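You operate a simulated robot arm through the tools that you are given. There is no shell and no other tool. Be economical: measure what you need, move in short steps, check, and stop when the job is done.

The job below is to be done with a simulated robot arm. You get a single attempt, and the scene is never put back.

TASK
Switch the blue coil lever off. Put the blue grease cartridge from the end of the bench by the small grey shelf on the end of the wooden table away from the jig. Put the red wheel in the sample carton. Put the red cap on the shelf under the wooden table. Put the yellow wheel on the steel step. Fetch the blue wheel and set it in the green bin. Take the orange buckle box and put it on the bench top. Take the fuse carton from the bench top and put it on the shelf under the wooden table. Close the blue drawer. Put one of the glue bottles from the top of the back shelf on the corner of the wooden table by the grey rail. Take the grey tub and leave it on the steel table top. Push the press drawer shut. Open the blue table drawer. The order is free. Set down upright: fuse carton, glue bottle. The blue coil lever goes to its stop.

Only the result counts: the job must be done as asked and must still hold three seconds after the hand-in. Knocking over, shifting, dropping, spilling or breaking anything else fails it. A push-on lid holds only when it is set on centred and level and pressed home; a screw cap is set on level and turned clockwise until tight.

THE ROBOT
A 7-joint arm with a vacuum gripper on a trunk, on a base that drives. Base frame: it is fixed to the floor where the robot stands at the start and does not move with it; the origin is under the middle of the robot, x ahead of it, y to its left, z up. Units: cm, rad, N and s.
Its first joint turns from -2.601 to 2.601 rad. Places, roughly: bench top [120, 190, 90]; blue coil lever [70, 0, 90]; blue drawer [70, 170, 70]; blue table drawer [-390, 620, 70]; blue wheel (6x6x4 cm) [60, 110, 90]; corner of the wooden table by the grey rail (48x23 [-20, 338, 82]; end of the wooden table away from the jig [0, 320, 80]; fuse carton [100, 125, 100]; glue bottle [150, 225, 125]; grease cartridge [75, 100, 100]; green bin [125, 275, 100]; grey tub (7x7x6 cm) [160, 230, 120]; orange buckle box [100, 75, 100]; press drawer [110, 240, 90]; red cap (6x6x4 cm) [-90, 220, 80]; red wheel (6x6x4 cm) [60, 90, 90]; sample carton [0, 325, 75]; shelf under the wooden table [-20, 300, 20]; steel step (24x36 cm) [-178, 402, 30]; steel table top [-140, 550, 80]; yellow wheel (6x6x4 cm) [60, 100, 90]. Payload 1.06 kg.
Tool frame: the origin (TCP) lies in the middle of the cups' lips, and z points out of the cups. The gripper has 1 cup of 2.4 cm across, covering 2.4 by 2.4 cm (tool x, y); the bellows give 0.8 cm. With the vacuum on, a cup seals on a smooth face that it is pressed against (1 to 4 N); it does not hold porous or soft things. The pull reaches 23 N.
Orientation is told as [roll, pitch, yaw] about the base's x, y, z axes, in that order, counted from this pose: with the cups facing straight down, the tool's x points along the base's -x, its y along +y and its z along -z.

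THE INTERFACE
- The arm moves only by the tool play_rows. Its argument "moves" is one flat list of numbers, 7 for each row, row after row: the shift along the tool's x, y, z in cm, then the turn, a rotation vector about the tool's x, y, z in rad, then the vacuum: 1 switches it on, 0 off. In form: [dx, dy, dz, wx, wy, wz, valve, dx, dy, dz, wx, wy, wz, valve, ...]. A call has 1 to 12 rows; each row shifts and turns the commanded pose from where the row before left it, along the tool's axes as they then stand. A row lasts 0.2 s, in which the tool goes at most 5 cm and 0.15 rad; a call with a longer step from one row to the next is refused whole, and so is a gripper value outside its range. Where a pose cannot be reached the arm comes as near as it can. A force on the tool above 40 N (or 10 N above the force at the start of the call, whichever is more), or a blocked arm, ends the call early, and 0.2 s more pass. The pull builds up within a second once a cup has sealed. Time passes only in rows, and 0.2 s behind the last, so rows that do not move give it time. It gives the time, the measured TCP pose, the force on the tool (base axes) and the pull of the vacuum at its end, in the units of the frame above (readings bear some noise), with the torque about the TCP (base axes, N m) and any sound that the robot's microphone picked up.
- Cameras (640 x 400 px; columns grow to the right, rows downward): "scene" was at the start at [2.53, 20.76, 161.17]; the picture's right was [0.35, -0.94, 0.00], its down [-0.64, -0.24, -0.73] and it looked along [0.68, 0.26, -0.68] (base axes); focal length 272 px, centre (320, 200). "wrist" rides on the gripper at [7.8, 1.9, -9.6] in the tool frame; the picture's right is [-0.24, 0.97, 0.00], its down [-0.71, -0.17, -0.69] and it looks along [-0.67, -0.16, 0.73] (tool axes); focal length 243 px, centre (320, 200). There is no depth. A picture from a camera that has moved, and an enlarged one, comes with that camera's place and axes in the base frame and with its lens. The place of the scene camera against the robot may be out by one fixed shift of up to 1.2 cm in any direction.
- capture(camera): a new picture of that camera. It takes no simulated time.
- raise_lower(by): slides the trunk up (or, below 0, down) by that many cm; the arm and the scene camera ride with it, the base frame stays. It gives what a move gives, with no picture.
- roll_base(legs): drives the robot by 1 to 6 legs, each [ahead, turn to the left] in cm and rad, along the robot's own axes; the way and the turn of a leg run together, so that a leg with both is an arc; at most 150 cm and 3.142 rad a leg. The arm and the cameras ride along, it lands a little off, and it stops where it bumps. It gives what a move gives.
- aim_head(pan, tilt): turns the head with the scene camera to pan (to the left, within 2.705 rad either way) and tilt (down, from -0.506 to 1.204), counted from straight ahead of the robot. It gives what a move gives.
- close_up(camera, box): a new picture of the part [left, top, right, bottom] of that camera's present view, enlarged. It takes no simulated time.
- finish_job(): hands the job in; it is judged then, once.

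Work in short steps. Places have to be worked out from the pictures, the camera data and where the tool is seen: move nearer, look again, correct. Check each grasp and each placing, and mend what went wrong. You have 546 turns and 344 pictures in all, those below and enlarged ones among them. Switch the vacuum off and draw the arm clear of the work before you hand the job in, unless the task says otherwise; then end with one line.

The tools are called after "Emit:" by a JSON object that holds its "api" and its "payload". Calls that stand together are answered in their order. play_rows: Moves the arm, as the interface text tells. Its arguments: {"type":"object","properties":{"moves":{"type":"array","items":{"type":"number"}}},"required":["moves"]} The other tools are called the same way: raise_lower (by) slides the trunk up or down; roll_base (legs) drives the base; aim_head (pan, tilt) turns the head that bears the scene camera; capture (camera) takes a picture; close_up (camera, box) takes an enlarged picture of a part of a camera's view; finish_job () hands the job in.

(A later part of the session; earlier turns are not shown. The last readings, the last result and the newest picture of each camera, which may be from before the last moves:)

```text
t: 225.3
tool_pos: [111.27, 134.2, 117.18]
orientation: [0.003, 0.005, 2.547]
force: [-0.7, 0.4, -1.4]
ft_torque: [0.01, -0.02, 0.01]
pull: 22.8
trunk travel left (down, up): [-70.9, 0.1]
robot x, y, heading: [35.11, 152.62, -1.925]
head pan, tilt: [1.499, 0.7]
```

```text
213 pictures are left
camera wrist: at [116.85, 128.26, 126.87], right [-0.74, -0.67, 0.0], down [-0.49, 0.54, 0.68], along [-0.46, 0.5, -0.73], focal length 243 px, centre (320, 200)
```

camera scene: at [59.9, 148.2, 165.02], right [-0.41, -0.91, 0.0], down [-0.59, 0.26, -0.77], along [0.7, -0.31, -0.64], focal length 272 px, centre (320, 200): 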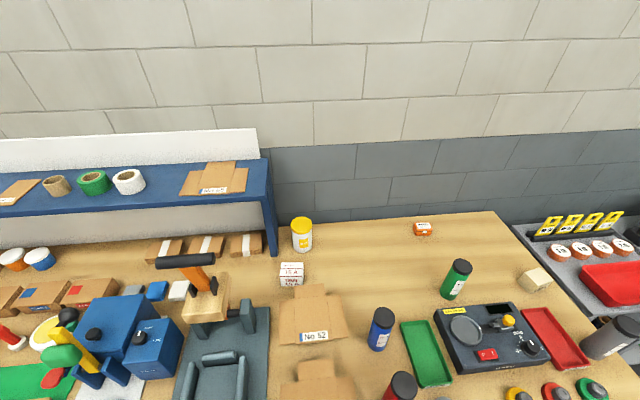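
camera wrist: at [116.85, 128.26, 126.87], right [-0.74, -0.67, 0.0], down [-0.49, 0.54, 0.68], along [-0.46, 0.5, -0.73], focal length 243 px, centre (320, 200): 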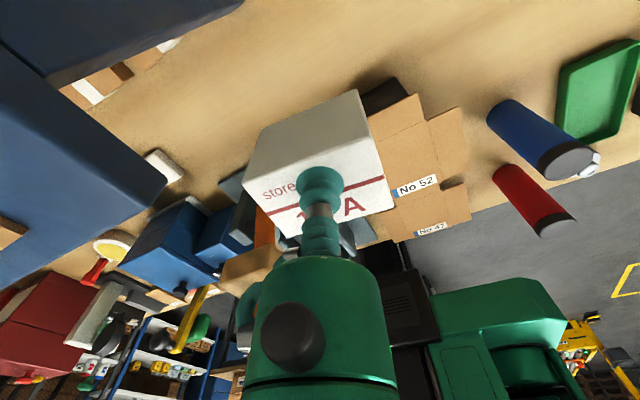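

Held firmly. I swing the arm back to the front over the aisle.

Emit:
{"api": "play_rows", "payload": {"moves": [0, 0, -4, 0, 0, 0, 1, 1.17, 4.15, 0, 0, 0, 0.058, 1, 1.17, 4.15, 0, 0, 0, 0.058, 1, 1.17, 4.15, 0, 0, 0, 0.058, 1, 1.17, 4.15, 0, 0, 0, 0.058, 1, 1.17, 4.15, 0, 0, 0, 0.058, 1, 1.17, 4.15, 0, 0, 0, 0.058, 1, 1.17, 4.15, 0, 0, 0, 0.058, 1, 1.17, 4.15, 0, 0, 0, 0.058, 1, 1.17, 4.15, 0, 0, 0, 0.058, 1, 1.17, 4.15, 0, 0, 0, 0.058, 1, 1.17, 4.15, 0, 0, 0, 0.058, 1]}}

Emit:
{"api": "play_rows", "payload": {"moves": [1.17, 4.15, 0, 0, 0, 0.058, 1, 1.17, 4.15, 0, 0, 0, 0.058, 1, 1.17, 4.15, 0, 0, 0, 0.058, 1, 1.17, 4.15, 0, 0, 0, 0.058, 1, 1.17, 4.15, 0, 0, 0, 0.058, 1, 1.17, 4.15, 0, 0, 0, 0.058, 1, 1.17, 4.15, 0, 0, 0, 0.058, 1, 1.17, 4.15, 0, 0, 0, 0.058, 1, 1.17, 4.15, 0, 0, 0, 0.058, 1, 1.17, 4.15, 0, 0, 0, 0.058, 1, 1.17, 4.15, 0, 0, 0, 0.058, 1, 1.17, 4.15, 0, 0, 0, 0.058, 1]}}

Emit:
{"api": "roll_base", "payload": {"legs": [[-70, 0.13], [-72, 0]]}}

Emit:
{"api": "aim_head", "payload": {"pan": -1.7, "tilt": 0.8}}

Emit:
{"api": "capture", "payload": {"camera": "scene"}}

```text
t: 227.9
tool_pos: [84.35, 95.84, 121.24]
orientation: [0.0, 0.006, 1.907]
force: [0.2, 0.0, -0.8]
ft_torque: [-0.02, 0.0, -0.01]
pull: 22.7
trunk travel left (down, up): [-70.9, 0.1]
robot x, y, heading: [35.39, 152.26, -1.919]
head pan, tilt: [1.499, 0.7]
```

```text
t: 230.5
tool_pos: [35.86, 81.39, 121.07]
orientation: [-0.006, 0.005, 1.214]
force: [-0.1, -0.3, -1.6]
ft_torque: [0.0, -0.02, -0.04]
pull: 23.1
trunk travel left (down, up): [-70.9, 0.1]
robot x, y, heading: [35.53, 152.5, -1.918]
head pan, tilt: [1.499, 0.7]
```

```text
t: 237.9
tool_pos: [81.25, 220.13, 121.16]
orientation: [-0.005, 0.006, 1.35]
force: [-0.8, 0.5, -0.8]
ft_torque: [-0.01, -0.01, 0.01]
pull: 23.2
trunk travel left (down, up): [-70.9, 0.1]
robot x, y, heading: [71.02, 290.42, -1.781]
head pan, tilt: [1.499, 0.7]
```

```text
t: 240.6
tool_pos: [81.14, 220.24, 121.09]
orientation: [-0.004, 0.004, 1.352]
force: [0.3, -0.6, -1.5]
ft_torque: [-0.01, 0.01, 0.02]
pull: 23.2
trunk travel left (down, up): [-70.9, 0.1]
robot x, y, heading: [70.89, 290.08, -1.781]
head pan, tilt: [-1.7, 0.799]
```

```text
212 pictures are left
camera scene: at [80.03, 294.86, 164.2], right [0.33, 0.94, 0.0], down [0.68, -0.24, -0.7], along [-0.66, 0.23, -0.72], focal length 272 px, centre (320, 200)
```

scene: 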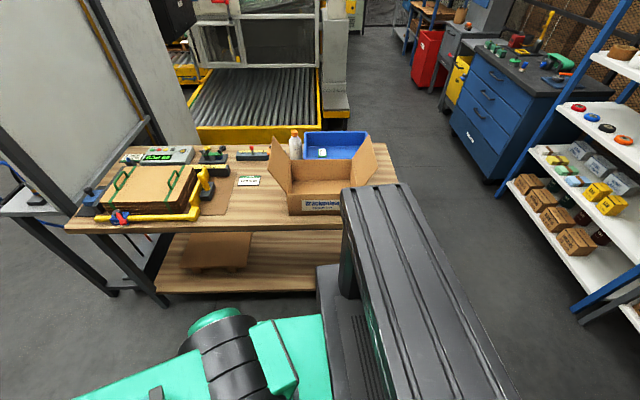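

Shelf spot chosen ≈(-2,300), z≈20. I swing the arm to the aisle near the table's near end, at ≈(22,257), before lowering.

Emit:
{"api": "play_rows", "payload": {"moves": [0.93, 4.02, 0, 0, 0, 0.06, 1, 0.93, 4.02, 0, 0, 0, 0.06, 1, 0.93, 4.02, 0, 0, 0, 0.06, 1, 0.93, 4.02, 0, 0, 0, 0.06, 1, 0.93, 4.02, 0, 0, 0, 0.06, 1, 0.93, 4.02, 0, 0, 0, 0.06, 1, 0.93, 4.02, 0, 0, 0, 0.06, 1, 0.93, 4.02, 0, 0, 0, 0.06, 1, 0.93, 4.02, 0, 0, 0, 0.06, 1, 0.93, 4.02, 0, 0, 0, 0.06, 1]}}

Emit:
{"api": "play_rows", "payload": {"moves": [0.93, 4.02, 0, 0, 0, 0.06, 1, 0.93, 4.02, 0, 0, 0, 0.06, 1, 0.93, 4.02, 0, 0, 0, 0.06, 1, 0.93, 4.02, 0, 0, 0, 0.06, 1, 0.93, 4.02, 0, 0, 0, 0.06, 1, 0.93, 4.02, 0, 0, 0, 0.06, 1, 0.93, 4.02, 0, 0, 0, 0.06, 1, 0.93, 4.02, 0, 0, 0, 0.06, 1]}}

Emit:
{"api": "aim_head", "payload": {"pan": -1.2, "tilt": 0.9}}

Emit:
{"api": "capture", "payload": {"camera": "scene"}}

```text
t: 242.8
tool_pos: [41.73, 230.88, 120.87]
orientation: [-0.006, 0.001, 0.749]
force: [-0.4, 0.1, -2.1]
ft_torque: [-0.06, 0.0, 0.01]
pull: 22.9
trunk travel left (down, up): [-70.9, 0.1]
robot x, y, heading: [70.91, 290.53, -1.781]
head pan, tilt: [-1.7, 0.799]
```

```text
t: 244.6
tool_pos: [19.2, 254.53, 120.65]
orientation: [-0.006, -0.002, 0.269]
force: [0.5, 0.9, -1.1]
ft_torque: [0.01, -0.01, 0.01]
pull: 23.4
trunk travel left (down, up): [-70.9, 0.1]
robot x, y, heading: [70.31, 290.78, -1.782]
head pan, tilt: [-1.7, 0.799]
```

```text
t: 245.6
tool_pos: [19.3, 254.3, 120.73]
orientation: [-0.007, -0.003, 0.271]
force: [-0.3, 0.3, -0.6]
ft_torque: [-0.02, 0.0, 0.03]
pull: 23.1
trunk travel left (down, up): [-70.9, 0.1]
robot x, y, heading: [70.81, 290.52, -1.78]
head pan, tilt: [-1.201, 0.901]
```

```text
211 pictures are left
camera scene: at [80.17, 290.99, 163.41], right [-0.16, 0.99, 0.0], down [0.77, 0.12, -0.62], along [-0.61, -0.1, -0.78], focal length 272 px, centre (320, 200)
```

scene: 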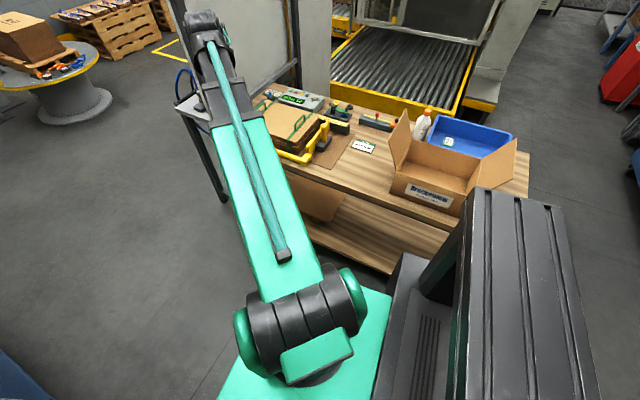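

Clear. I lower the trunk by 70 cm.

Emit:
{"api": "raise_lower", "payload": {"by": -40}}

Emit:
{"api": "raise_lower", "payload": {"by": -30}}

Emit:
{"api": "capture", "payload": {"camera": "scene"}}

Emit:
{"api": "capture", "payload": {"camera": "wrist"}}

```text
t: 249.4
tool_pos: [19.23, 254.33, 80.72]
orientation: [-0.007, -0.002, 0.272]
force: [0.4, -0.4, -1.6]
ft_torque: [-0.02, 0.02, 0.02]
pull: 23.1
trunk travel left (down, up): [-30.9, 40.1]
robot x, y, heading: [70.9, 290.55, -1.785]
head pan, tilt: [-1.201, 0.901]
```

```text
t: 252.4
tool_pos: [19.11, 254.38, 50.56]
orientation: [-0.007, -0.003, 0.27]
force: [0.2, 0.2, -1.3]
ft_torque: [-0.01, 0.02, -0.01]
pull: 22.9
trunk travel left (down, up): [-0.9, 70.1]
robot x, y, heading: [70.57, 290.37, -1.782]
head pan, tilt: [-1.201, 0.901]
```

```text
210 pictures are left
camera scene: at [80.17, 290.98, 93.41], right [-0.16, 0.99, 0.0], down [0.77, 0.12, -0.62], along [-0.61, -0.1, -0.78], focal length 272 px, centre (320, 200)
```

scene: 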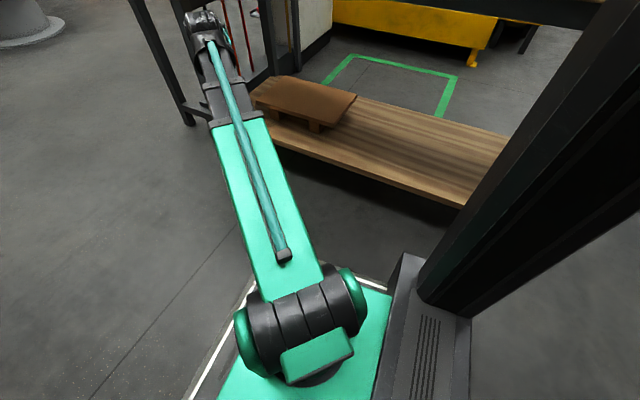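

```text
209 pictures are left
camera wrist: at [11.16, 254.06, 60.31], right [-0.03, 1.0, -0.01], down [0.73, 0.03, 0.69], along [0.69, 0.02, -0.73], focal length 243 px, centre (320, 200)
```

wrist: 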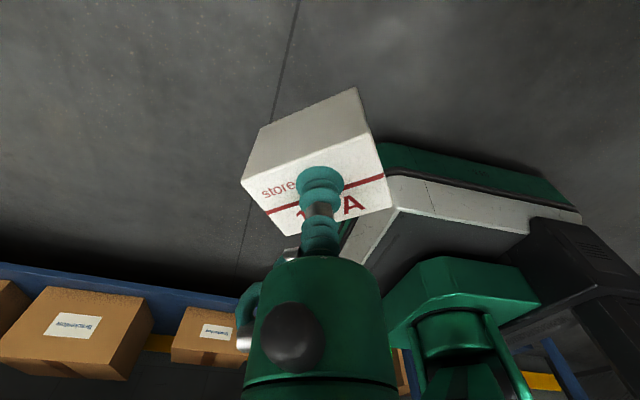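

Shelf surface z≈22, front edge at e2≈3.5. I lower the lip to z≈33 here, then carry the carton in under the table with the tool turning along.

Emit:
{"api": "play_rows", "payload": {"moves": [0, 0, 4.3, 0, 0, 0, 1, 0, 0, 4.3, 0, 0, 0, 1, 0, 0, 4.3, 0, 0, 0, 1, 0, 0, 4, 0, 0, 0, 1]}}

Emit:
{"api": "play_rows", "payload": {"moves": [0.84, 4.21, 0, 0, 0, 0.062, 1, 1.1, 4.15, 0, 0, 0, 0.062, 1, 1.35, 4.07, 0, 0, 0, 0.062, 1, 1.6, 3.97, 0, 0, 0, 0.062, 1, 1.84, 3.87, 0, 0, 0, 0.062, 1, 2.08, 3.75, 0, 0, 0, 0.062, 1]}}

Emit:
{"api": "capture", "payload": {"camera": "scene"}}

Emit:
{"api": "capture", "payload": {"camera": "wrist"}}

```text
t: 253.4
tool_pos: [19.31, 254.08, 33.75]
orientation: [-0.006, 0.002, 0.271]
force: [-1.3, -0.8, -0.5]
ft_torque: [-0.02, 0.01, -0.02]
pull: 22.6
trunk travel left (down, up): [-0.9, 70.1]
robot x, y, heading: [70.48, 290.48, -1.779]
head pan, tilt: [-1.201, 0.901]
```

```text
t: 254.8
tool_pos: [7.55, 277.38, 33.69]
orientation: [-0.006, -0.004, -0.103]
force: [-0.6, -0.7, -1.3]
ft_torque: [0.02, 0.02, 0.02]
pull: 22.6
trunk travel left (down, up): [-0.9, 70.1]
robot x, y, heading: [70.3, 290.62, -1.78]
head pan, tilt: [-1.201, 0.901]
```

```text
208 pictures are left
camera scene: at [80.17, 290.98, 93.41], right [-0.16, 0.99, 0.0], down [0.77, 0.12, -0.62], along [-0.61, -0.1, -0.78], focal length 272 px, centre (320, 200)
```

scene: 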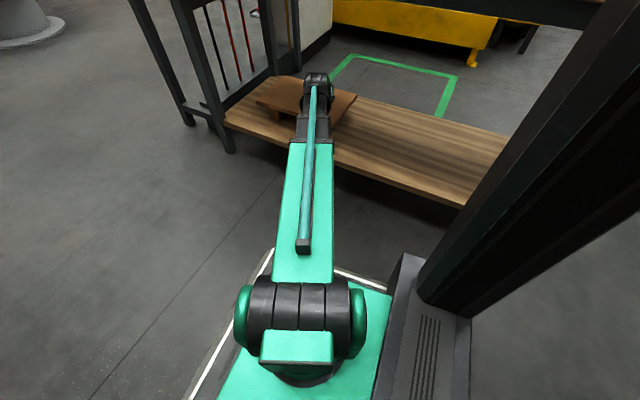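

```text
207 pictures are left
camera wrist: at [0.03, 280.03, 43.24], right [0.33, 0.94, 0.0], down [0.68, -0.24, 0.69], along [0.65, -0.23, -0.73], focal length 243 px, centre (320, 200)
```

wrist: 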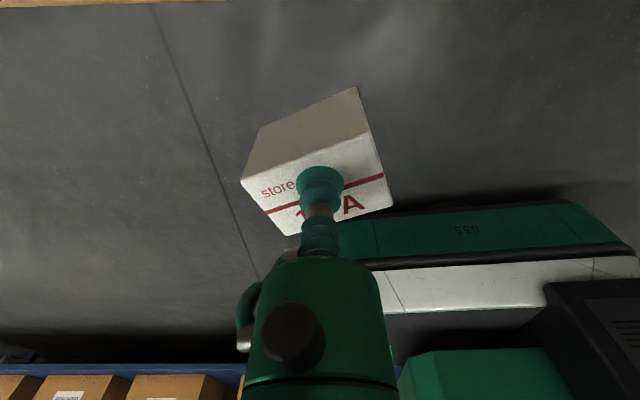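

Emit:
{"api": "play_rows", "payload": {"moves": [2.31, 3.62, 0, 0, 0, 0.062, 1, 2.52, 3.47, 0, 0, 0, 0.062, 1, 2.73, 3.3, 0, 0, 0, 0.062, 1, 2.93, 3.12, 0, 0, 0, 0.062, 1, 3.12, 2.94, 0, 0, 0, 0.062, 1, 3.3, 2.74, 0, 0, 0, 0.062, 1]}}

Emit:
{"api": "capture", "payload": {"camera": "scene"}}

Emit:
{"api": "capture", "payload": {"camera": "wrist"}}

```text
t: 256.2
tool_pos: [-3.93, 300.21, 33.53]
orientation: [-0.004, -0.006, -0.472]
force: [-1.0, 0.0, -1.4]
ft_torque: [0.01, -0.01, 0.01]
pull: 23.4
trunk travel left (down, up): [-0.9, 70.1]
robot x, y, heading: [70.45, 290.54, -1.781]
head pan, tilt: [-1.201, 0.901]
```

```text
206 pictures are left
camera scene: at [80.17, 290.98, 93.41], right [-0.16, 0.99, 0.0], down [0.77, 0.12, -0.62], along [-0.61, -0.1, -0.78], focal length 272 px, centre (320, 200)
```

scene: 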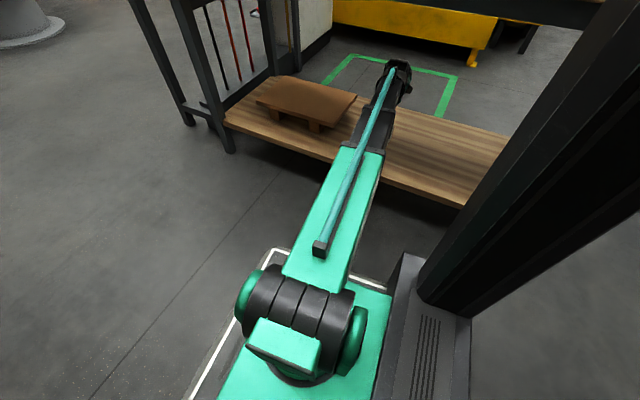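

```text
205 pictures are left
camera wrist: at [-10.08, 305.4, 43.16], right [0.65, 0.76, 0.0], down [0.55, -0.47, 0.69], along [0.52, -0.45, -0.72], focal length 243 px, centre (320, 200)
```

wrist: 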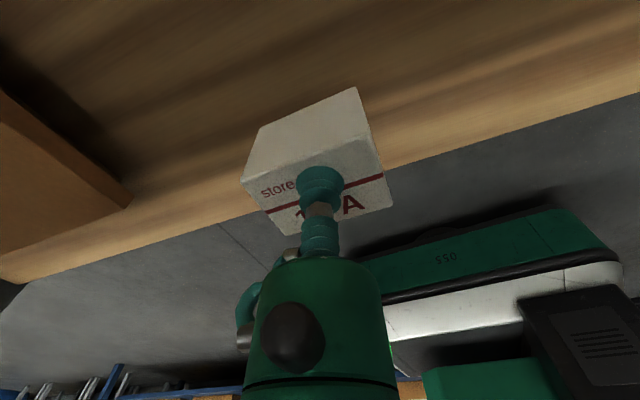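

The carton is over the shelf but near its front edge; I go 5 cm deeper, then lower to contact.

Emit:
{"api": "play_rows", "payload": {"moves": [2.5, -0.5, 0, 0, 0, 0, 1, 2.5, -0.6, 0, 0, 0, 0, 1, 0, 0, 2, 0, 0, 0, 1, 0, 0, 1, 0, 0, 0, 1]}}

Emit:
{"api": "capture", "payload": {"camera": "wrist"}}

```text
t: 257.2
tool_pos: [-8.73, 301.57, 30.49]
orientation: [-0.004, -0.004, -0.473]
force: [0.2, -1.2, -1.8]
ft_torque: [0.01, 0.03, -0.03]
pull: 23.2
trunk travel left (down, up): [-0.9, 70.1]
robot x, y, heading: [70.54, 290.55, -1.783]
head pan, tilt: [-1.201, 0.901]
```

```text
204 pictures are left
camera wrist: at [-14.82, 306.71, 40.02], right [0.65, 0.76, 0.0], down [0.55, -0.47, 0.69], along [0.52, -0.45, -0.72], focal length 243 px, centre (320, 200)
```

wrist: 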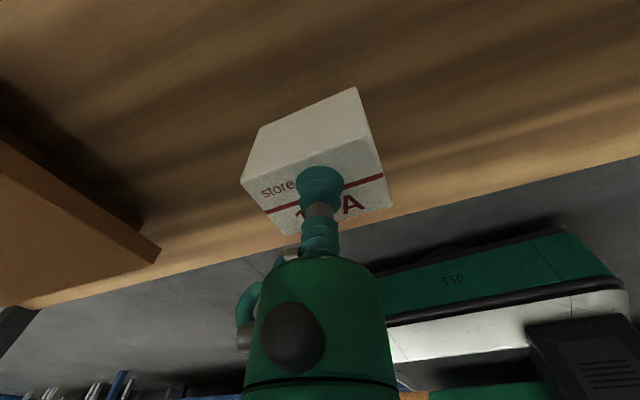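

Well over the shelf now. Lower until contact.

Emit:
{"api": "play_rows", "payload": {"moves": [0, 0, 0.7, 0, 0, 0, 1, 0, 0, 0.5, 0, 0, 0, 1]}}

Emit:
{"api": "play_rows", "payload": {"moves": [0, 0, 0.5, 0, 0, 0, 1, 0, 0, 0.4, 0, 0, 0, 1]}}

Emit:
{"api": "play_rows", "payload": {"moves": [0, 0, 0.4, 0, 0, 0, 1]}}

```text
t: 257.8
tool_pos: [-8.85, 301.49, 29.2]
orientation: [-0.003, -0.004, -0.473]
force: [0.0, -0.3, -1.9]
ft_torque: [0.01, -0.01, 0.02]
pull: 23.4
trunk travel left (down, up): [-0.9, 70.1]
robot x, y, heading: [71.02, 290.6, -1.782]
head pan, tilt: [-1.201, 0.901]
```

```text
t: 258.4
tool_pos: [-8.78, 301.53, 28.32]
orientation: [-0.005, -0.006, -0.473]
force: [-1.1, 0.4, -2.0]
ft_torque: [-0.02, 0.01, 0.0]
pull: 23.1
trunk travel left (down, up): [-0.9, 70.1]
robot x, y, heading: [70.95, 290.28, -1.784]
head pan, tilt: [-1.201, 0.901]
```

```text
t: 258.8
tool_pos: [-8.85, 301.49, 27.95]
orientation: [-0.003, -0.006, -0.473]
force: [0.1, 0.0, -0.2]
ft_torque: [0.01, 0.03, 0.0]
pull: 23.1
trunk travel left (down, up): [-0.9, 70.1]
robot x, y, heading: [70.77, 290.68, -1.784]
head pan, tilt: [-1.201, 0.901]
```

Emit:
{"api": "play_rows", "payload": {"moves": [0, 0, 0.3, 0, 0, 0, 1]}}

Emit:
{"api": "play_rows", "payload": {"moves": [0, 0, 0.3, 0, 0, 0, 1]}}

```text
t: 259.2
tool_pos: [-8.8, 301.4, 27.7]
orientation: [-0.003, -0.006, -0.473]
force: [-0.5, 0.2, -1.7]
ft_torque: [-0.01, 0.03, 0.02]
pull: 22.8
trunk travel left (down, up): [-0.9, 70.1]
robot x, y, heading: [70.61, 290.63, -1.782]
head pan, tilt: [-1.201, 0.901]
```

```text
t: 259.6
tool_pos: [-8.83, 301.41, 27.37]
orientation: [-0.003, -0.005, -0.472]
force: [-0.3, -0.3, -1.5]
ft_torque: [0.01, 0.07, 0.0]
pull: 22.6
trunk travel left (down, up): [-0.9, 70.1]
robot x, y, heading: [70.92, 290.39, -1.784]
head pan, tilt: [-1.201, 0.901]
```

Emit:
{"api": "play_rows", "payload": {"moves": [0, 0, 0.4, 0, 0, 0, 1]}}

Emit:
{"api": "play_rows", "payload": {"moves": [0, 0, 0.4, 0, 0, 0, 1]}}

Emit:
{"api": "play_rows", "payload": {"moves": [0, 0, 0.4, 0, 0, 0, 1]}}

Emit:
{"api": "capture", "payload": {"camera": "wrist"}}

```text
t: 260.0
tool_pos: [-8.91, 301.41, 26.87]
orientation: [-0.005, -0.005, -0.473]
force: [-0.4, 0.3, -0.8]
ft_torque: [0.01, 0.03, 0.0]
pull: 22.6
trunk travel left (down, up): [-0.9, 70.1]
robot x, y, heading: [70.38, 290.47, -1.78]
head pan, tilt: [-1.201, 0.901]
```

```text
t: 260.4
tool_pos: [-8.86, 301.49, 26.37]
orientation: [-0.005, -0.004, -0.474]
force: [-0.7, -0.4, -0.5]
ft_torque: [0.03, -0.02, 0.0]
pull: 23.0
trunk travel left (down, up): [-0.9, 70.1]
robot x, y, heading: [70.36, 290.27, -1.781]
head pan, tilt: [-1.201, 0.901]
```

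```text
t: 260.8
tool_pos: [-8.81, 301.46, 25.95]
orientation: [-0.003, -0.005, -0.472]
force: [-0.1, 0.2, -1.0]
ft_torque: [0.01, -0.01, 0.0]
pull: 23.0
trunk travel left (down, up): [-0.9, 70.1]
robot x, y, heading: [70.47, 290.14, -1.781]
head pan, tilt: [-1.201, 0.901]
```

```text
203 pictures are left
camera wrist: at [-14.92, 306.74, 35.73], right [0.65, 0.76, 0.0], down [0.55, -0.47, 0.69], along [0.52, -0.45, -0.72], focal length 243 px, centre (320, 200)
```

wrist: 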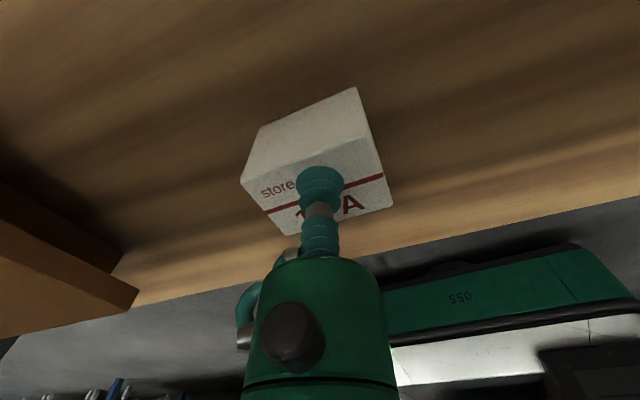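

Emit:
{"api": "play_rows", "payload": {"moves": [0, 0, 0.6, 0, 0, 0, 1, 0, 0, 0.5, 0, 0, 0, 1]}}

Emit:
{"api": "play_rows", "payload": {"moves": [0, 0, 0.5, 0, 0, 0, 1]}}

Emit:
{"api": "play_rows", "payload": {"moves": [0, 0, 0.5, 0, 0, 0, 1]}}

Emit:
{"api": "play_rows", "payload": {"moves": [0, 0, 0.5, 0, 0, 0, 1]}}

```text
t: 261.4
tool_pos: [-8.83, 301.48, 25.29]
orientation: [-0.005, -0.001, -0.473]
force: [-5.2, 1.8, 21.3]
ft_torque: [0.01, -0.05, -0.05]
pull: 23.0
trunk travel left (down, up): [-0.9, 70.1]
robot x, y, heading: [70.8, 290.16, -1.783]
head pan, tilt: [-1.201, 0.901]
```

```text
t: 261.8
tool_pos: [-8.81, 301.47, 25.09]
orientation: [-0.005, 0.001, -0.472]
force: [2.7, 0.3, 24.1]
ft_torque: [-0.04, -0.12, -0.07]
pull: 22.6
trunk travel left (down, up): [-0.9, 70.1]
robot x, y, heading: [70.87, 290.37, -1.782]
head pan, tilt: [-1.201, 0.901]
stopped in row 1: the force on the tool passed its limit at 43 N (the readings are from after the stop); the commanded pose is now the measured one
```

```text
t: 262.2
tool_pos: [-8.74, 301.48, 25.14]
orientation: [-0.005, 0.005, -0.472]
force: [3.6, 0.1, 26.3]
ft_torque: [0.0, -0.08, -0.01]
pull: 22.9
trunk travel left (down, up): [-0.9, 70.1]
robot x, y, heading: [71.27, 290.68, -1.776]
head pan, tilt: [-1.201, 0.901]
stopped in row 1: the force on the tool passed its limit at 46 N (the readings are from after the stop); the commanded pose is now the measured one
```

```text
t: 262.5
tool_pos: [-8.82, 301.42, 25.16]
orientation: [-0.006, 0.007, -0.474]
force: [3.3, -0.2, 25.0]
ft_torque: [0.02, -0.07, -0.02]
pull: 23.2
trunk travel left (down, up): [-0.9, 70.1]
robot x, y, heading: [70.55, 290.42, -1.778]
head pan, tilt: [-1.201, 0.901]
stopped in row 1: the force on the tool passed its limit at 45 N (the readings are from after the stop); the commanded pose is now the measured one
```

Contact (shelf z≈18.6). I ease up, release, lift.

Emit:
{"api": "play_rows", "payload": {"moves": [0, 0, -0.5, 0, 0, 0, 0, 0, 0, 0, 0, 0, 0, 0, 0, 0, 0, 0, 0, 0, 0, 0, 0, 0, 0, 0, 0, 0, 0, 0, -0.8, 0, 0, 0, 0, 0, 0, -2, 0, 0, 0, 0, 0, 0, -3, 0, 0, 0, 0]}}

Emit:
{"api": "capture", "payload": {"camera": "wrist"}}

```text
t: 264.1
tool_pos: [-8.92, 301.66, 30.84]
orientation: [-0.007, 0.004, -0.471]
force: [0.5, 0.2, 0.0]
ft_torque: [0.02, 0.01, 0.0]
pull: 0.0
trunk travel left (down, up): [-0.9, 70.1]
robot x, y, heading: [70.63, 290.72, -1.783]
head pan, tilt: [-1.201, 0.901]
```

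```text
202 pictures are left
camera wrist: at [-15.02, 306.79, 40.49], right [0.65, 0.76, -0.01], down [0.56, -0.47, 0.68], along [0.52, -0.45, -0.73], focal length 243 px, centre (320, 200)
```

wrist: 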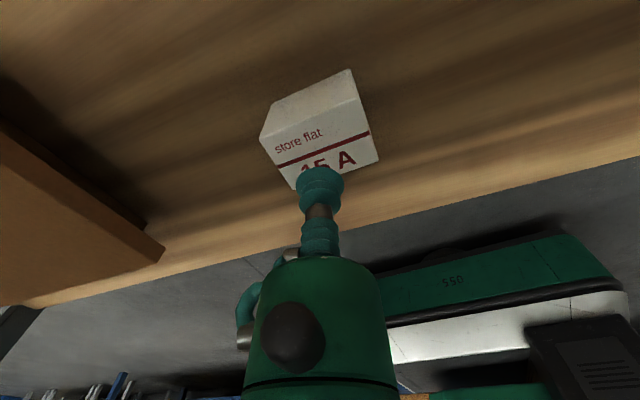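

Fuse carton stands on the shelf. I back the arm out along the same path.

Emit:
{"api": "play_rows", "payload": {"moves": [-3.9, -2.47, -1, 0, 0, -0.062, 0, -3.74, -2.7, -1, 0, 0, -0.062, 0, -3.56, -2.93, 0, 0, 0, -0.062, 0, -3.38, -3.15, 0, 0, 0, -0.062, 0, -3.17, -3.35, 0, 0, 0, -0.062, 0, -2.96, -3.54, 0, 0, 0, -0.062, 0, -2.73, -3.72, 0, 0, 0, -0.062, 0, -2.5, -3.88, 0, 0, 0, -0.062, 0, -2.25, -4.03, 0, 0, 0, -0.062, 0, -2.0, -4.15, 0, 0, 0, -0.062, 0, -1.73, -4.28, 0, 0, 0, -0.062, 0, -1.47, -4.37, 0, 0, 0, -0.062, 0]}}

Emit:
{"api": "capture", "payload": {"camera": "scene"}}

```text
t: 266.7
tool_pos: [19.33, 253.82, 33.02]
orientation: [-0.001, 0.005, 0.271]
force: [0.7, -0.7, 0.5]
ft_torque: [-0.03, 0.01, 0.01]
pull: 0.0
trunk travel left (down, up): [-0.9, 70.1]
robot x, y, heading: [70.89, 290.78, -1.783]
head pan, tilt: [-1.201, 0.901]
```

```text
201 pictures are left
camera scene: at [80.17, 290.99, 93.41], right [-0.16, 0.99, 0.0], down [0.77, 0.12, -0.62], along [-0.61, -0.1, -0.78], focal length 272 px, centre (320, 200)
```

scene: 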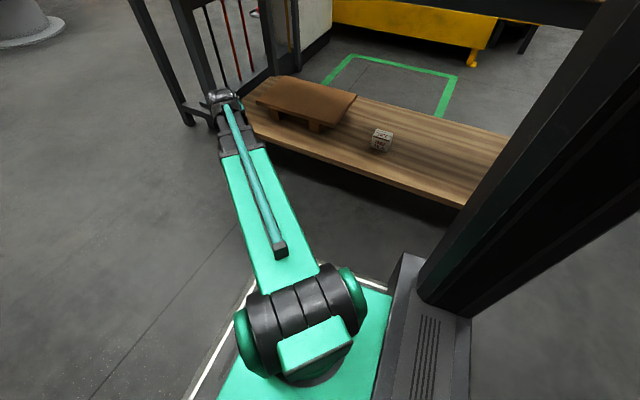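

Next, the orange box. Raise the trunk, swing the arm to the front, and drive along the bench.

Emit:
{"api": "raise_lower", "payload": {"by": 40}}

Emit:
{"api": "raise_lower", "payload": {"by": 30}}

Emit:
{"api": "play_rows", "payload": {"moves": [-1.42, -3.95, -1.3, 0, 0, -0.067, 0, -1.42, -3.95, -1.3, 0, 0, -0.067, 0, -1.42, -3.95, -1.3, 0, 0, -0.067, 0, -1.42, -3.95, -1.3, 0, 0, -0.067, 0, -1.42, -3.95, -1.3, 0, 0, -0.067, 0, -1.42, -3.95, -1.3, 0, 0, -0.067, 0, -1.42, -3.95, -1.3, 0, 0, -0.067, 0, -1.42, -3.95, -1.3, 0, 0, -0.067, 0, -1.42, -3.95, -1.3, 0, 0, -0.067, 0, -1.42, -3.95, -1.3, 0, 0, -0.067, 0, -1.42, -3.95, -1.3, 0, 0, -0.067, 0, -1.42, -3.95, -1.3, 0, 0, -0.067, 0]}}

Emit:
{"api": "roll_base", "payload": {"legs": [[0, -0.033], [110, 0], [60, -0.09]]}}

Emit:
{"api": "aim_head", "payload": {"pan": 1.3, "tilt": 0.7}}

Emit:
{"api": "capture", "payload": {"camera": "scene"}}

```text
t: 270.6
tool_pos: [19.27, 253.74, 73.06]
orientation: [-0.003, 0.005, 0.272]
force: [0.5, -0.5, 0.3]
ft_torque: [0.01, 0.0, 0.01]
pull: 0.0
trunk travel left (down, up): [-40.9, 30.1]
robot x, y, heading: [70.64, 290.27, -1.779]
head pan, tilt: [-1.201, 0.901]
```

```text
t: 273.6
tool_pos: [19.42, 253.69, 103.08]
orientation: [-0.002, 0.007, 0.269]
force: [-1.1, -0.6, 0.3]
ft_torque: [-0.03, 0.01, -0.03]
pull: 0.1
trunk travel left (down, up): [-70.9, 0.1]
robot x, y, heading: [70.4, 290.63, -1.784]
head pan, tilt: [-1.201, 0.901]
```

```text
t: 276.2
tool_pos: [60.43, 226.58, 118.83]
orientation: [0.005, 0.004, 1.076]
force: [-1.2, 0.5, -0.5]
ft_torque: [-0.04, -0.03, -0.01]
pull: 0.1
trunk travel left (down, up): [-70.9, 0.1]
robot x, y, heading: [70.38, 290.7, -1.781]
head pan, tilt: [-1.201, 0.901]
```

```text
t: 285.2
tool_pos: [4.05, 64.4, 118.74]
orientation: [0.002, 0.005, 0.923]
force: [0.3, -0.3, 0.4]
ft_torque: [-0.02, -0.03, -0.01]
pull: 0.1
trunk travel left (down, up): [-70.9, 0.1]
robot x, y, heading: [24.38, 126.0, -1.933]
head pan, tilt: [-1.201, 0.901]
```

```text
t: 287.5
tool_pos: [4.22, 64.51, 118.71]
orientation: [0.003, 0.004, 0.923]
force: [-0.3, -0.4, -0.3]
ft_torque: [-0.02, -0.03, -0.03]
pull: 0.1
trunk travel left (down, up): [-70.9, 0.1]
robot x, y, heading: [24.33, 126.1, -1.937]
head pan, tilt: [1.3, 0.7]
```

```text
200 pictures are left
camera scene: at [47.84, 119.95, 165.02], right [-0.59, -0.81, 0.0], down [-0.52, 0.38, -0.76], along [0.62, -0.45, -0.64], focal length 272 px, centre (320, 200)
```

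scene: 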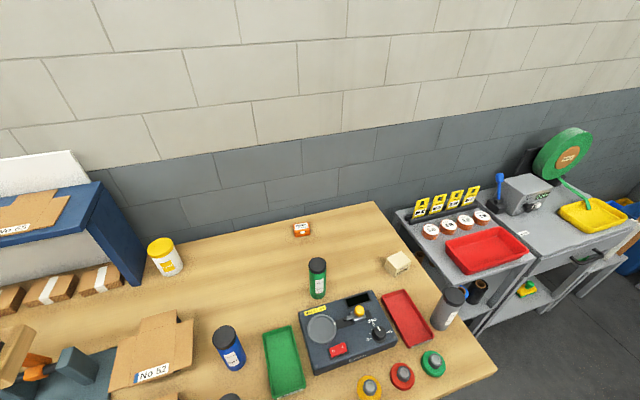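

The orange box is at ≈(110,84), ~95 cm from the robot axis. I swing the arm left over the bench end while extending.

Emit:
{"api": "play_rows", "payload": {"moves": [-0.56, -4.25, 0, 0, 0, -0.06, 0, -0.56, -4.25, 0, 0, 0, -0.06, 0, -0.56, -4.25, 0, 0, 0, -0.06, 0, -0.56, -4.25, 0, 0, 0, -0.06, 0, -0.56, -4.25, 0, 0, 0, -0.06, 0, -0.56, -4.25, 0, 0, 0, -0.06, 0, -0.56, -4.25, 0, 0, 0, -0.06, 0, -0.56, -4.25, 0, 0, 0, -0.06, 0, -0.56, -4.25, 0, 0, 0, -0.06, 0, -0.56, -4.25, 0, 0, 0, -0.06, 0, -0.56, -4.25, 0, 0, 0, -0.06, 0, -0.56, -4.25, 0, 0, 0, -0.06, 0]}}

Emit:
{"api": "play_rows", "payload": {"moves": [-0.56, -4.25, 0, 0, 0, -0.055, 0, -0.56, -4.25, 0, 0, 0, -0.055, 0, -0.56, -4.25, 0, 0, 0, -0.055, 0, -0.56, -4.25, 0, 0, 0, -0.055, 0, -0.56, -4.25, 0, 0, 0, -0.055, 0, -0.56, -4.25, 0, 0, 0, -0.055, 0, -0.56, -4.25, 0, 0, 0, -0.055, 0, -0.56, -4.25, 0, 0, 0, -0.055, 0, -0.56, -4.25, 0, 0, 0, -0.055, 0, -0.56, -4.25, 0, 0, 0, -0.055, 0]}}

Emit:
{"api": "capture", "payload": {"camera": "wrist"}}

```text
t: 290.1
tool_pos: [54.01, 55.25, 118.39]
orientation: [0.007, 0.002, 1.645]
force: [0.3, 0.0, 0.5]
ft_torque: [0.03, 0.02, 0.0]
pull: 0.0
trunk travel left (down, up): [-70.9, 0.1]
robot x, y, heading: [24.11, 125.87, -1.933]
head pan, tilt: [1.3, 0.7]
```

```text
t: 292.3
tool_pos: [91.75, 73.98, 118.01]
orientation: [0.006, -0.001, 2.194]
force: [0.2, -0.8, 0.7]
ft_torque: [-0.03, 0.0, -0.01]
pull: 0.0
trunk travel left (down, up): [-70.9, 0.1]
robot x, y, heading: [24.54, 125.84, -1.932]
head pan, tilt: [1.3, 0.7]
```

```text
199 pictures are left
camera wrist: at [94.9, 66.42, 127.8], right [-0.93, -0.38, 0.01], down [-0.27, 0.68, 0.69], along [-0.26, 0.63, -0.73], focal length 243 px, centre (320, 200)
```

wrist: 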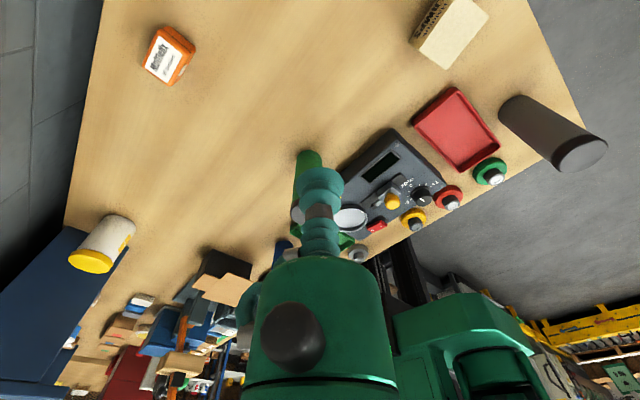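

Emit:
{"api": "play_rows", "payload": {"moves": [1.05, -4.3, 1, 0, 0, 0, 0, 1.05, -4.3, 1, 0, 0, 0, 0, 1.05, -4.3, 2, 0, 0, 0, 0, 1.05, -4.3, 2, 0, 0, 0, 0, 0.2, -1, 4, 0, 0, 0, 0, 0, 0, 4, 0, 0, 0, 0]}}

Emit:
{"api": "capture", "payload": {"camera": "wrist"}}

```text
t: 293.7
tool_pos: [109.1, 80.64, 104.02]
orientation: [0.007, -0.002, 2.192]
force: [0.1, 0.2, -0.5]
ft_torque: [0.01, 0.01, -0.04]
pull: 0.0
trunk travel left (down, up): [-70.9, 0.1]
robot x, y, heading: [24.12, 126.06, -1.937]
head pan, tilt: [1.3, 0.7]
```

```text
198 pictures are left
camera wrist: at [112.19, 73.19, 113.79], right [-0.93, -0.37, 0.01], down [-0.27, 0.68, 0.69], along [-0.26, 0.63, -0.73], focal length 243 px, centre (320, 200)
```

wrist: 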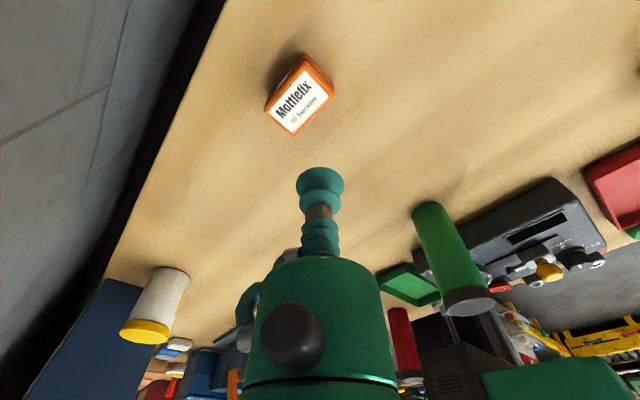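

Emit:
{"api": "play_rows", "payload": {"moves": [0.3, -1.6, 3, 0, 0, 0, 0, 0, 0, 4, 0, 0, 0, 0, 0, 0, 1.5, 0, 0, 0, 0]}}

Emit:
{"api": "capture", "payload": {"camera": "wrist"}}

```text
t: 294.5
tool_pos: [110.37, 81.23, 95.49]
orientation: [0.007, -0.003, 2.192]
force: [0.0, -0.1, 0.3]
ft_torque: [0.0, 0.0, -0.03]
pull: 0.0
trunk travel left (down, up): [-70.9, 0.1]
robot x, y, heading: [24.33, 125.83, -1.935]
head pan, tilt: [1.3, 0.7]
```

```text
197 pictures are left
camera wrist: at [113.46, 73.7, 105.2], right [-0.93, -0.38, 0.01], down [-0.27, 0.68, 0.69], along [-0.26, 0.63, -0.73], focal length 243 px, centre (320, 200)
```

wrist: 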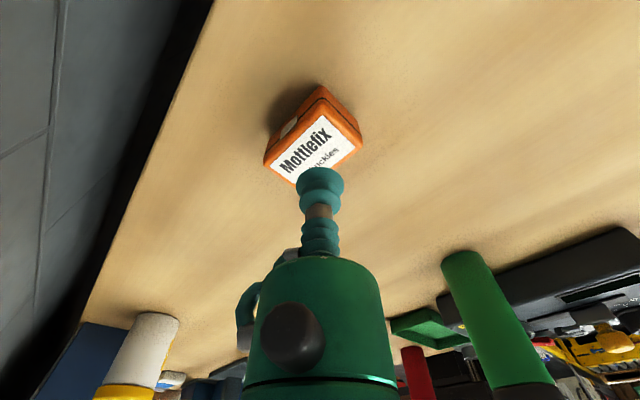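

Emit:
{"api": "play_rows", "payload": {"moves": [0, -0.3, 1.8, 0, 0, 0, 1, 0, 0, 0.8, 0, 0, 0, 1, 0, 0, 0.5, 0, 0, 0, 1, 0, 0, 0.4, 0, 0, 0, 1]}}

```text
t: 295.5
tool_pos: [110.62, 81.29, 91.98]
orientation: [0.006, -0.001, 2.191]
force: [0.3, -0.6, 0.5]
ft_torque: [0.02, 0.02, 0.03]
pull: 0.0
trunk travel left (down, up): [-70.9, 0.1]
robot x, y, heading: [24.02, 125.95, -1.932]
head pan, tilt: [1.3, 0.7]
```

Emit:
{"api": "play_rows", "payload": {"moves": [0, 0, 0.5, 0, 0, 0, 1, 0, 0, 0.4, 0, 0, 0, 1]}}

```text
t: 296.1
tool_pos: [110.57, 81.46, 91.3]
orientation: [0.005, 0.002, 2.194]
force: [4.8, -2.4, 16.4]
ft_torque: [0.05, -0.04, -0.03]
pull: 23.0
trunk travel left (down, up): [-70.9, 0.1]
robot x, y, heading: [24.34, 125.98, -1.938]
head pan, tilt: [1.3, 0.7]
```

Sealed. I lift and carry the orange box along the bench to the fuse carton's former place.

Emit:
{"api": "play_rows", "payload": {"moves": [0, 0, -1, 0, 0, 0, 1, 0, 0, -3, 0, 0, 0, 1, 0, 0, -4, 0, 0, 0, 1, 0, 0, -4.5, 0, 0, 0, 1, 0, 0, -4.5, 0, 0, 0, 1, 0, 0, -4, 0, 0, 0, 1]}}

Emit:
{"api": "play_rows", "payload": {"moves": [-3.71, -2.49, 0, 0, 0, 0, 1, -3.71, -2.49, 0, 0, 0, 0, 1, -3.71, -2.49, 0, 0, 0, 0, 1, -3.71, -2.49, 0, 0, 0, 0, 1, -3.71, -2.49, 0, 0, 0, 0, 1, -3.71, -2.49, 0, 0, 0, 0, 1, -3.71, -2.49, 0, 0, 0, 0, 1, -3.71, -2.49, 0, 0, 0, 0, 1, -3.71, -2.49, 0, 0, 0, 0, 1, -3.71, -2.49, 0, 0, 0, 0, 1, -3.71, -2.49, 0, 0, 0, 0, 1, -3.71, -2.49, 0, 0, 0, 0, 1]}}

Emit:
{"api": "capture", "payload": {"camera": "wrist"}}

Emit:
{"api": "capture", "payload": {"camera": "scene"}}

```text
t: 297.5
tool_pos: [110.92, 81.34, 112.12]
orientation: [0.008, 0.0, 2.192]
force: [-0.5, -0.1, -2.1]
ft_torque: [-0.02, 0.0, 0.02]
pull: 22.9
trunk travel left (down, up): [-70.9, 0.1]
robot x, y, heading: [23.96, 126.09, -1.932]
head pan, tilt: [1.3, 0.7]
```

```text
t: 300.1
tool_pos: [109.22, 135.28, 111.79]
orientation: [0.006, -0.003, 2.193]
force: [0.7, 0.3, -1.4]
ft_torque: [-0.08, -0.06, -0.01]
pull: 22.8
trunk travel left (down, up): [-70.9, 0.1]
robot x, y, heading: [24.05, 125.54, -1.937]
head pan, tilt: [1.3, 0.7]
```

```text
196 pictures are left
camera wrist: at [112.3, 127.81, 121.47], right [-0.93, -0.37, 0.01], down [-0.27, 0.68, 0.69], along [-0.26, 0.63, -0.73], focal length 243 px, centre (320, 200)
```

wrist: 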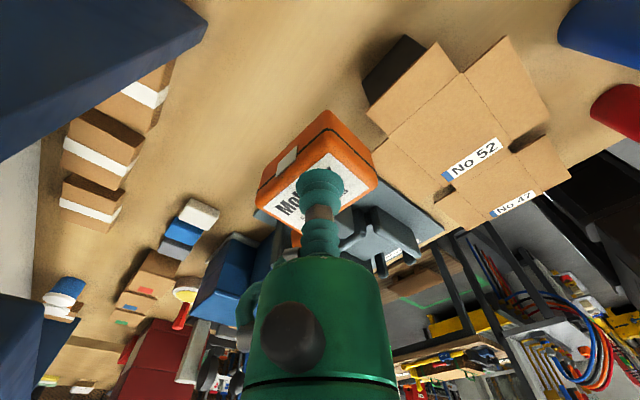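

```text
195 pictures are left
camera scene: at [47.87, 120.03, 165.02], right [-0.59, -0.81, 0.0], down [-0.52, 0.38, -0.77], along [0.62, -0.45, -0.64], focal length 272 px, centre (320, 200)
```

scene: 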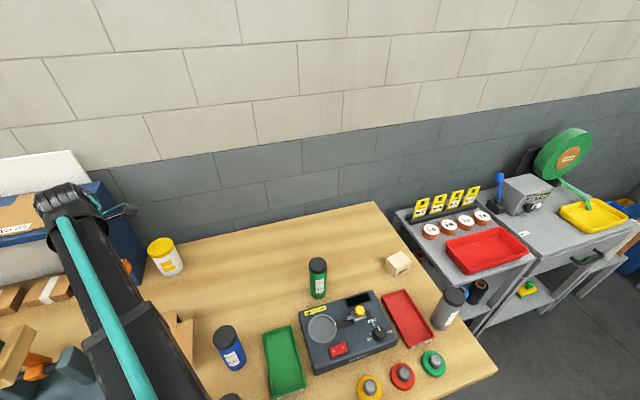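

Free wood below. I shift 2 cm away from the flap box and descend.

Emit:
{"api": "play_rows", "payload": {"moves": [0.48, -1.94, 2, 0, 0, 0, 1, 0, 0, 4.5, 0, 0, 0, 1, 0, 0, 4.5, 0, 0, 0, 1, 0, 0, 4.5, 0, 0, 0, 1, 0, 0, 3, 0, 0, 0, 1]}}

Emit:
{"api": "capture", "payload": {"camera": "wrist"}}

```text
t: 301.3
tool_pos: [110.74, 135.91, 93.43]
orientation: [0.006, -0.001, 2.192]
force: [-0.3, -0.2, -1.7]
ft_torque: [0.02, -0.04, 0.0]
pull: 22.6
trunk travel left (down, up): [-70.9, 0.1]
robot x, y, heading: [24.59, 126.29, -1.937]
head pan, tilt: [1.3, 0.7]
```

```text
194 pictures are left
camera wrist: at [113.83, 128.35, 103.09], right [-0.93, -0.38, 0.01], down [-0.27, 0.68, 0.69], along [-0.26, 0.63, -0.73], focal length 243 px, centre (320, 200)
```

wrist: 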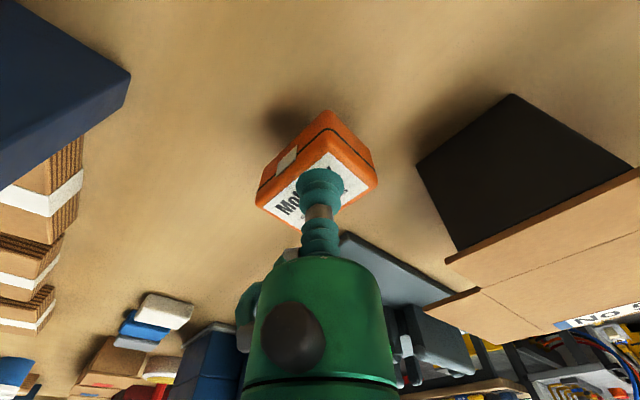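

Emit:
{"api": "play_rows", "payload": {"moves": [0, 0, 1, 0, 0, 0, 1, 0, 0, 0.6, 0, 0, 0, 1, 0, 0, 0.4, 0, 0, 0, 1]}}

```text
t: 302.1
tool_pos: [110.89, 135.73, 91.44]
orientation: [0.005, -0.001, 2.19]
force: [-1.1, -1.9, 4.0]
ft_torque: [0.0, -0.06, -0.03]
pull: 22.8
trunk travel left (down, up): [-70.9, 0.1]
robot x, y, heading: [24.07, 126.29, -1.937]
head pan, tilt: [1.3, 0.7]
```

Contact. Release and lift.

Emit:
{"api": "play_rows", "payload": {"moves": [0, 0, 0.2, 0, 0, 0, 0, 0, 0, 0, 0, 0, 0, 0, 0, 0, 0, 0, 0, 0, 0, 0, 0, 0, 0, 0, 0, 0, 0, 0, -0.8, 0, 0, 0, 0, 0, 0, -2, 0, 0, 0, 0, 0, 0, -4.5, 0, 0, 0, 0, 0, 0, -4.5, 0, 0, 0, 0, 0, 0, -4.5, 0, 0, 0, 0, 0, 0, -4.5, 0, 0, 0, 0]}}

Emit:
{"api": "capture", "payload": {"camera": "wrist"}}

```text
t: 304.3
tool_pos: [110.95, 135.9, 112.18]
orientation: [0.007, -0.002, 2.192]
force: [-0.9, 0.2, 0.9]
ft_torque: [0.0, -0.02, 0.0]
pull: 0.0
trunk travel left (down, up): [-70.9, 0.1]
robot x, y, heading: [23.82, 126.18, -1.941]
head pan, tilt: [1.3, 0.7]
```

```text
193 pictures are left
camera wrist: at [114.12, 128.32, 121.81], right [-0.93, -0.38, 0.01], down [-0.27, 0.68, 0.69], along [-0.26, 0.63, -0.73], focal length 243 px, centre (320, 200)
```

wrist: 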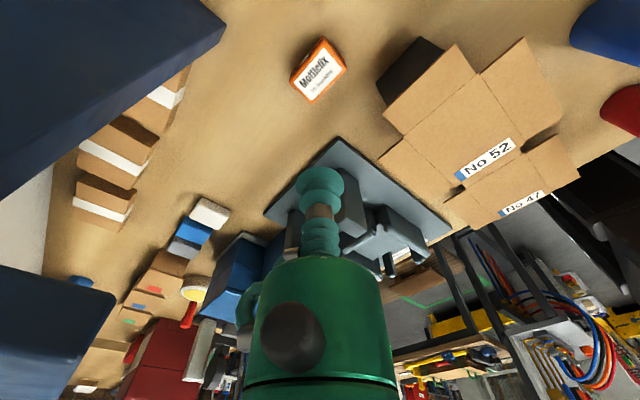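

Orange box placed. Next the blue grease cartridge at ≈(81.5,120), in reach from here. I move toward it at z≈116.

Emit:
{"api": "play_rows", "payload": {"moves": [0, 0, -4, 0, 0, 0, 0, -0.55, 4.3, 0, 0, 0, 0, 0, -0.55, 4.3, 0, 0, 0, 0, 0, -0.55, 4.3, 0, 0, 0, 0, 0, -0.55, 4.3, 0, 0, 0, 0, 0, -0.55, 4.3, 0, 0, 0, 0, 0, -0.55, 4.3, 0, 0, 0, 0, 0, -0.55, 4.3, 0, 0, 0, 0, 0]}}

Emit:
{"api": "capture", "payload": {"camera": "wrist"}}

```text
t: 306.1
tool_pos: [84.2, 121.47, 116.17]
orientation: [0.006, -0.002, 2.19]
force: [-0.5, 0.6, 0.4]
ft_torque: [0.02, -0.02, 0.02]
pull: 0.2
trunk travel left (down, up): [-70.9, 0.1]
robot x, y, heading: [24.0, 125.95, -1.93]
head pan, tilt: [1.3, 0.7]
```

```text
192 pictures are left
camera wrist: at [87.22, 114.0, 125.87], right [-0.93, -0.38, 0.01], down [-0.27, 0.68, 0.69], along [-0.26, 0.63, -0.73], focal length 243 px, centre (320, 200)
```

wrist: 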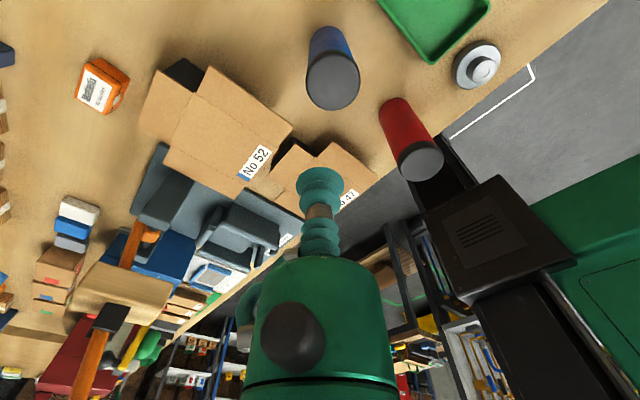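

Emit:
{"api": "play_rows", "payload": {"moves": [0.86, 1.7, 2, 0, 0, 0, 0, 0, 0, 3, 0, 0, 0, 0, 0, 0, 2, 0, 0, 0, 0]}}

Emit:
{"api": "capture", "payload": {"camera": "wrist"}}

```text
t: 306.9
tool_pos: [83.38, 119.8, 109.2]
orientation: [0.007, -0.001, 2.192]
force: [-0.2, -0.2, -0.1]
ft_torque: [0.01, 0.02, 0.01]
pull: 0.0
trunk travel left (down, up): [-70.9, 0.1]
robot x, y, heading: [24.02, 125.86, -1.937]
head pan, tilt: [1.3, 0.7]
```

```text
191 pictures are left
camera wrist: at [86.5, 112.33, 118.87], right [-0.93, -0.38, 0.01], down [-0.27, 0.68, 0.69], along [-0.26, 0.63, -0.73], focal length 243 px, centre (320, 200)
```

wrist: 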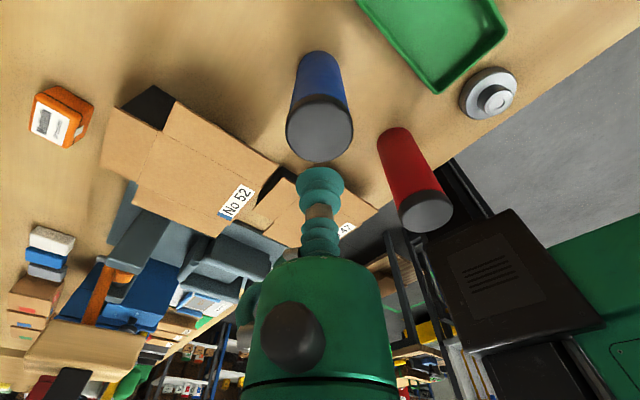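

Cap top ≈(83.3,120,102); centred. Descend with vacuum.

Emit:
{"api": "play_rows", "payload": {"moves": [0, 0, 3.5, 0, 0, 0, 0, 0, 0, 2, 0, 0, 0, 1, 0, 0, 0.9, 0, 0, 0, 1, 0, 0, 0.5, 0, 0, 0, 1, 0, 0, 0.3, 0, 0, 0, 1]}}

```text
t: 308.1
tool_pos: [83.08, 119.64, 102.24]
orientation: [0.005, 0.0, 2.193]
force: [-0.7, -5.0, 15.7]
ft_torque: [-0.03, -0.05, -0.02]
pull: 23.5
trunk travel left (down, up): [-70.9, 0.1]
robot x, y, heading: [24.08, 125.95, -1.938]
head pan, tilt: [1.3, 0.7]
```

Sealed. Lift, then swing to the front.

Emit:
{"api": "play_rows", "payload": {"moves": [0, 0, -1, 0, 0, 0, 1, 0, 0, -3, 0, 0, 0, 1, 0, 0, -4, 0, 0, 0, 1, 0, 0, -4, 0, 0, 0, 1, 1.3, -1.5, -4, 0, 0, 0, 1, 1.3, -1.5, -4, 0, 0, 0, 1]}}

Emit:
{"api": "play_rows", "payload": {"moves": [3.12, 2.81, 0, 0, 0, 0.0656, 1, 3.12, 2.81, 0, 0, 0, 0.0656, 1, 3.12, 2.81, 0, 0, 0, 0.0656, 1, 3.12, 2.81, 0, 0, 0, 0.0656, 1, 3.12, 2.81, 0, 0, 0, 0.0656, 1, 3.12, 2.81, 0, 0, 0, 0.0656, 1, 3.12, 2.81, 0, 0, 0, 0.0656, 1, 3.12, 2.81, 0, 0, 0, 0.0656, 1, 3.12, 2.81, 0, 0, 0, 0.0656, 1, 3.12, 2.81, 0, 0, 0, 0.0656, 1, 3.12, 2.81, 0, 0, 0, 0.0656, 1, 3.12, 2.81, 0, 0, 0, 0.0656, 1]}}

Emit:
{"api": "capture", "payload": {"camera": "wrist"}}

```text
t: 309.5
tool_pos: [87.66, 119.45, 122.14]
orientation: [0.007, -0.002, 2.193]
force: [-0.3, 0.1, -5.0]
ft_torque: [-0.06, -0.01, 0.01]
pull: 23.0
trunk travel left (down, up): [-70.9, 0.1]
robot x, y, heading: [24.29, 125.99, -1.935]
head pan, tilt: [1.3, 0.7]
```

```text
t: 312.1
tool_pos: [65.02, 75.58, 122.17]
orientation: [0.005, 0.002, 1.406]
force: [0.2, 0.7, -4.6]
ft_torque: [-0.02, 0.04, 0.02]
pull: 23.6
trunk travel left (down, up): [-70.9, 0.1]
robot x, y, heading: [24.15, 125.57, -1.939]
head pan, tilt: [1.3, 0.7]
```

```text
190 pictures are left
camera wrist: at [61.93, 68.12, 131.93], right [-0.92, 0.39, 0.01], down [0.29, 0.67, 0.68], along [0.26, 0.63, -0.73], focal length 243 px, centre (320, 200)
```

wrist: 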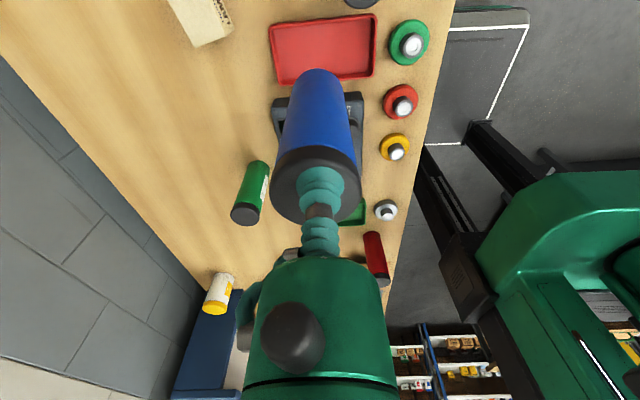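

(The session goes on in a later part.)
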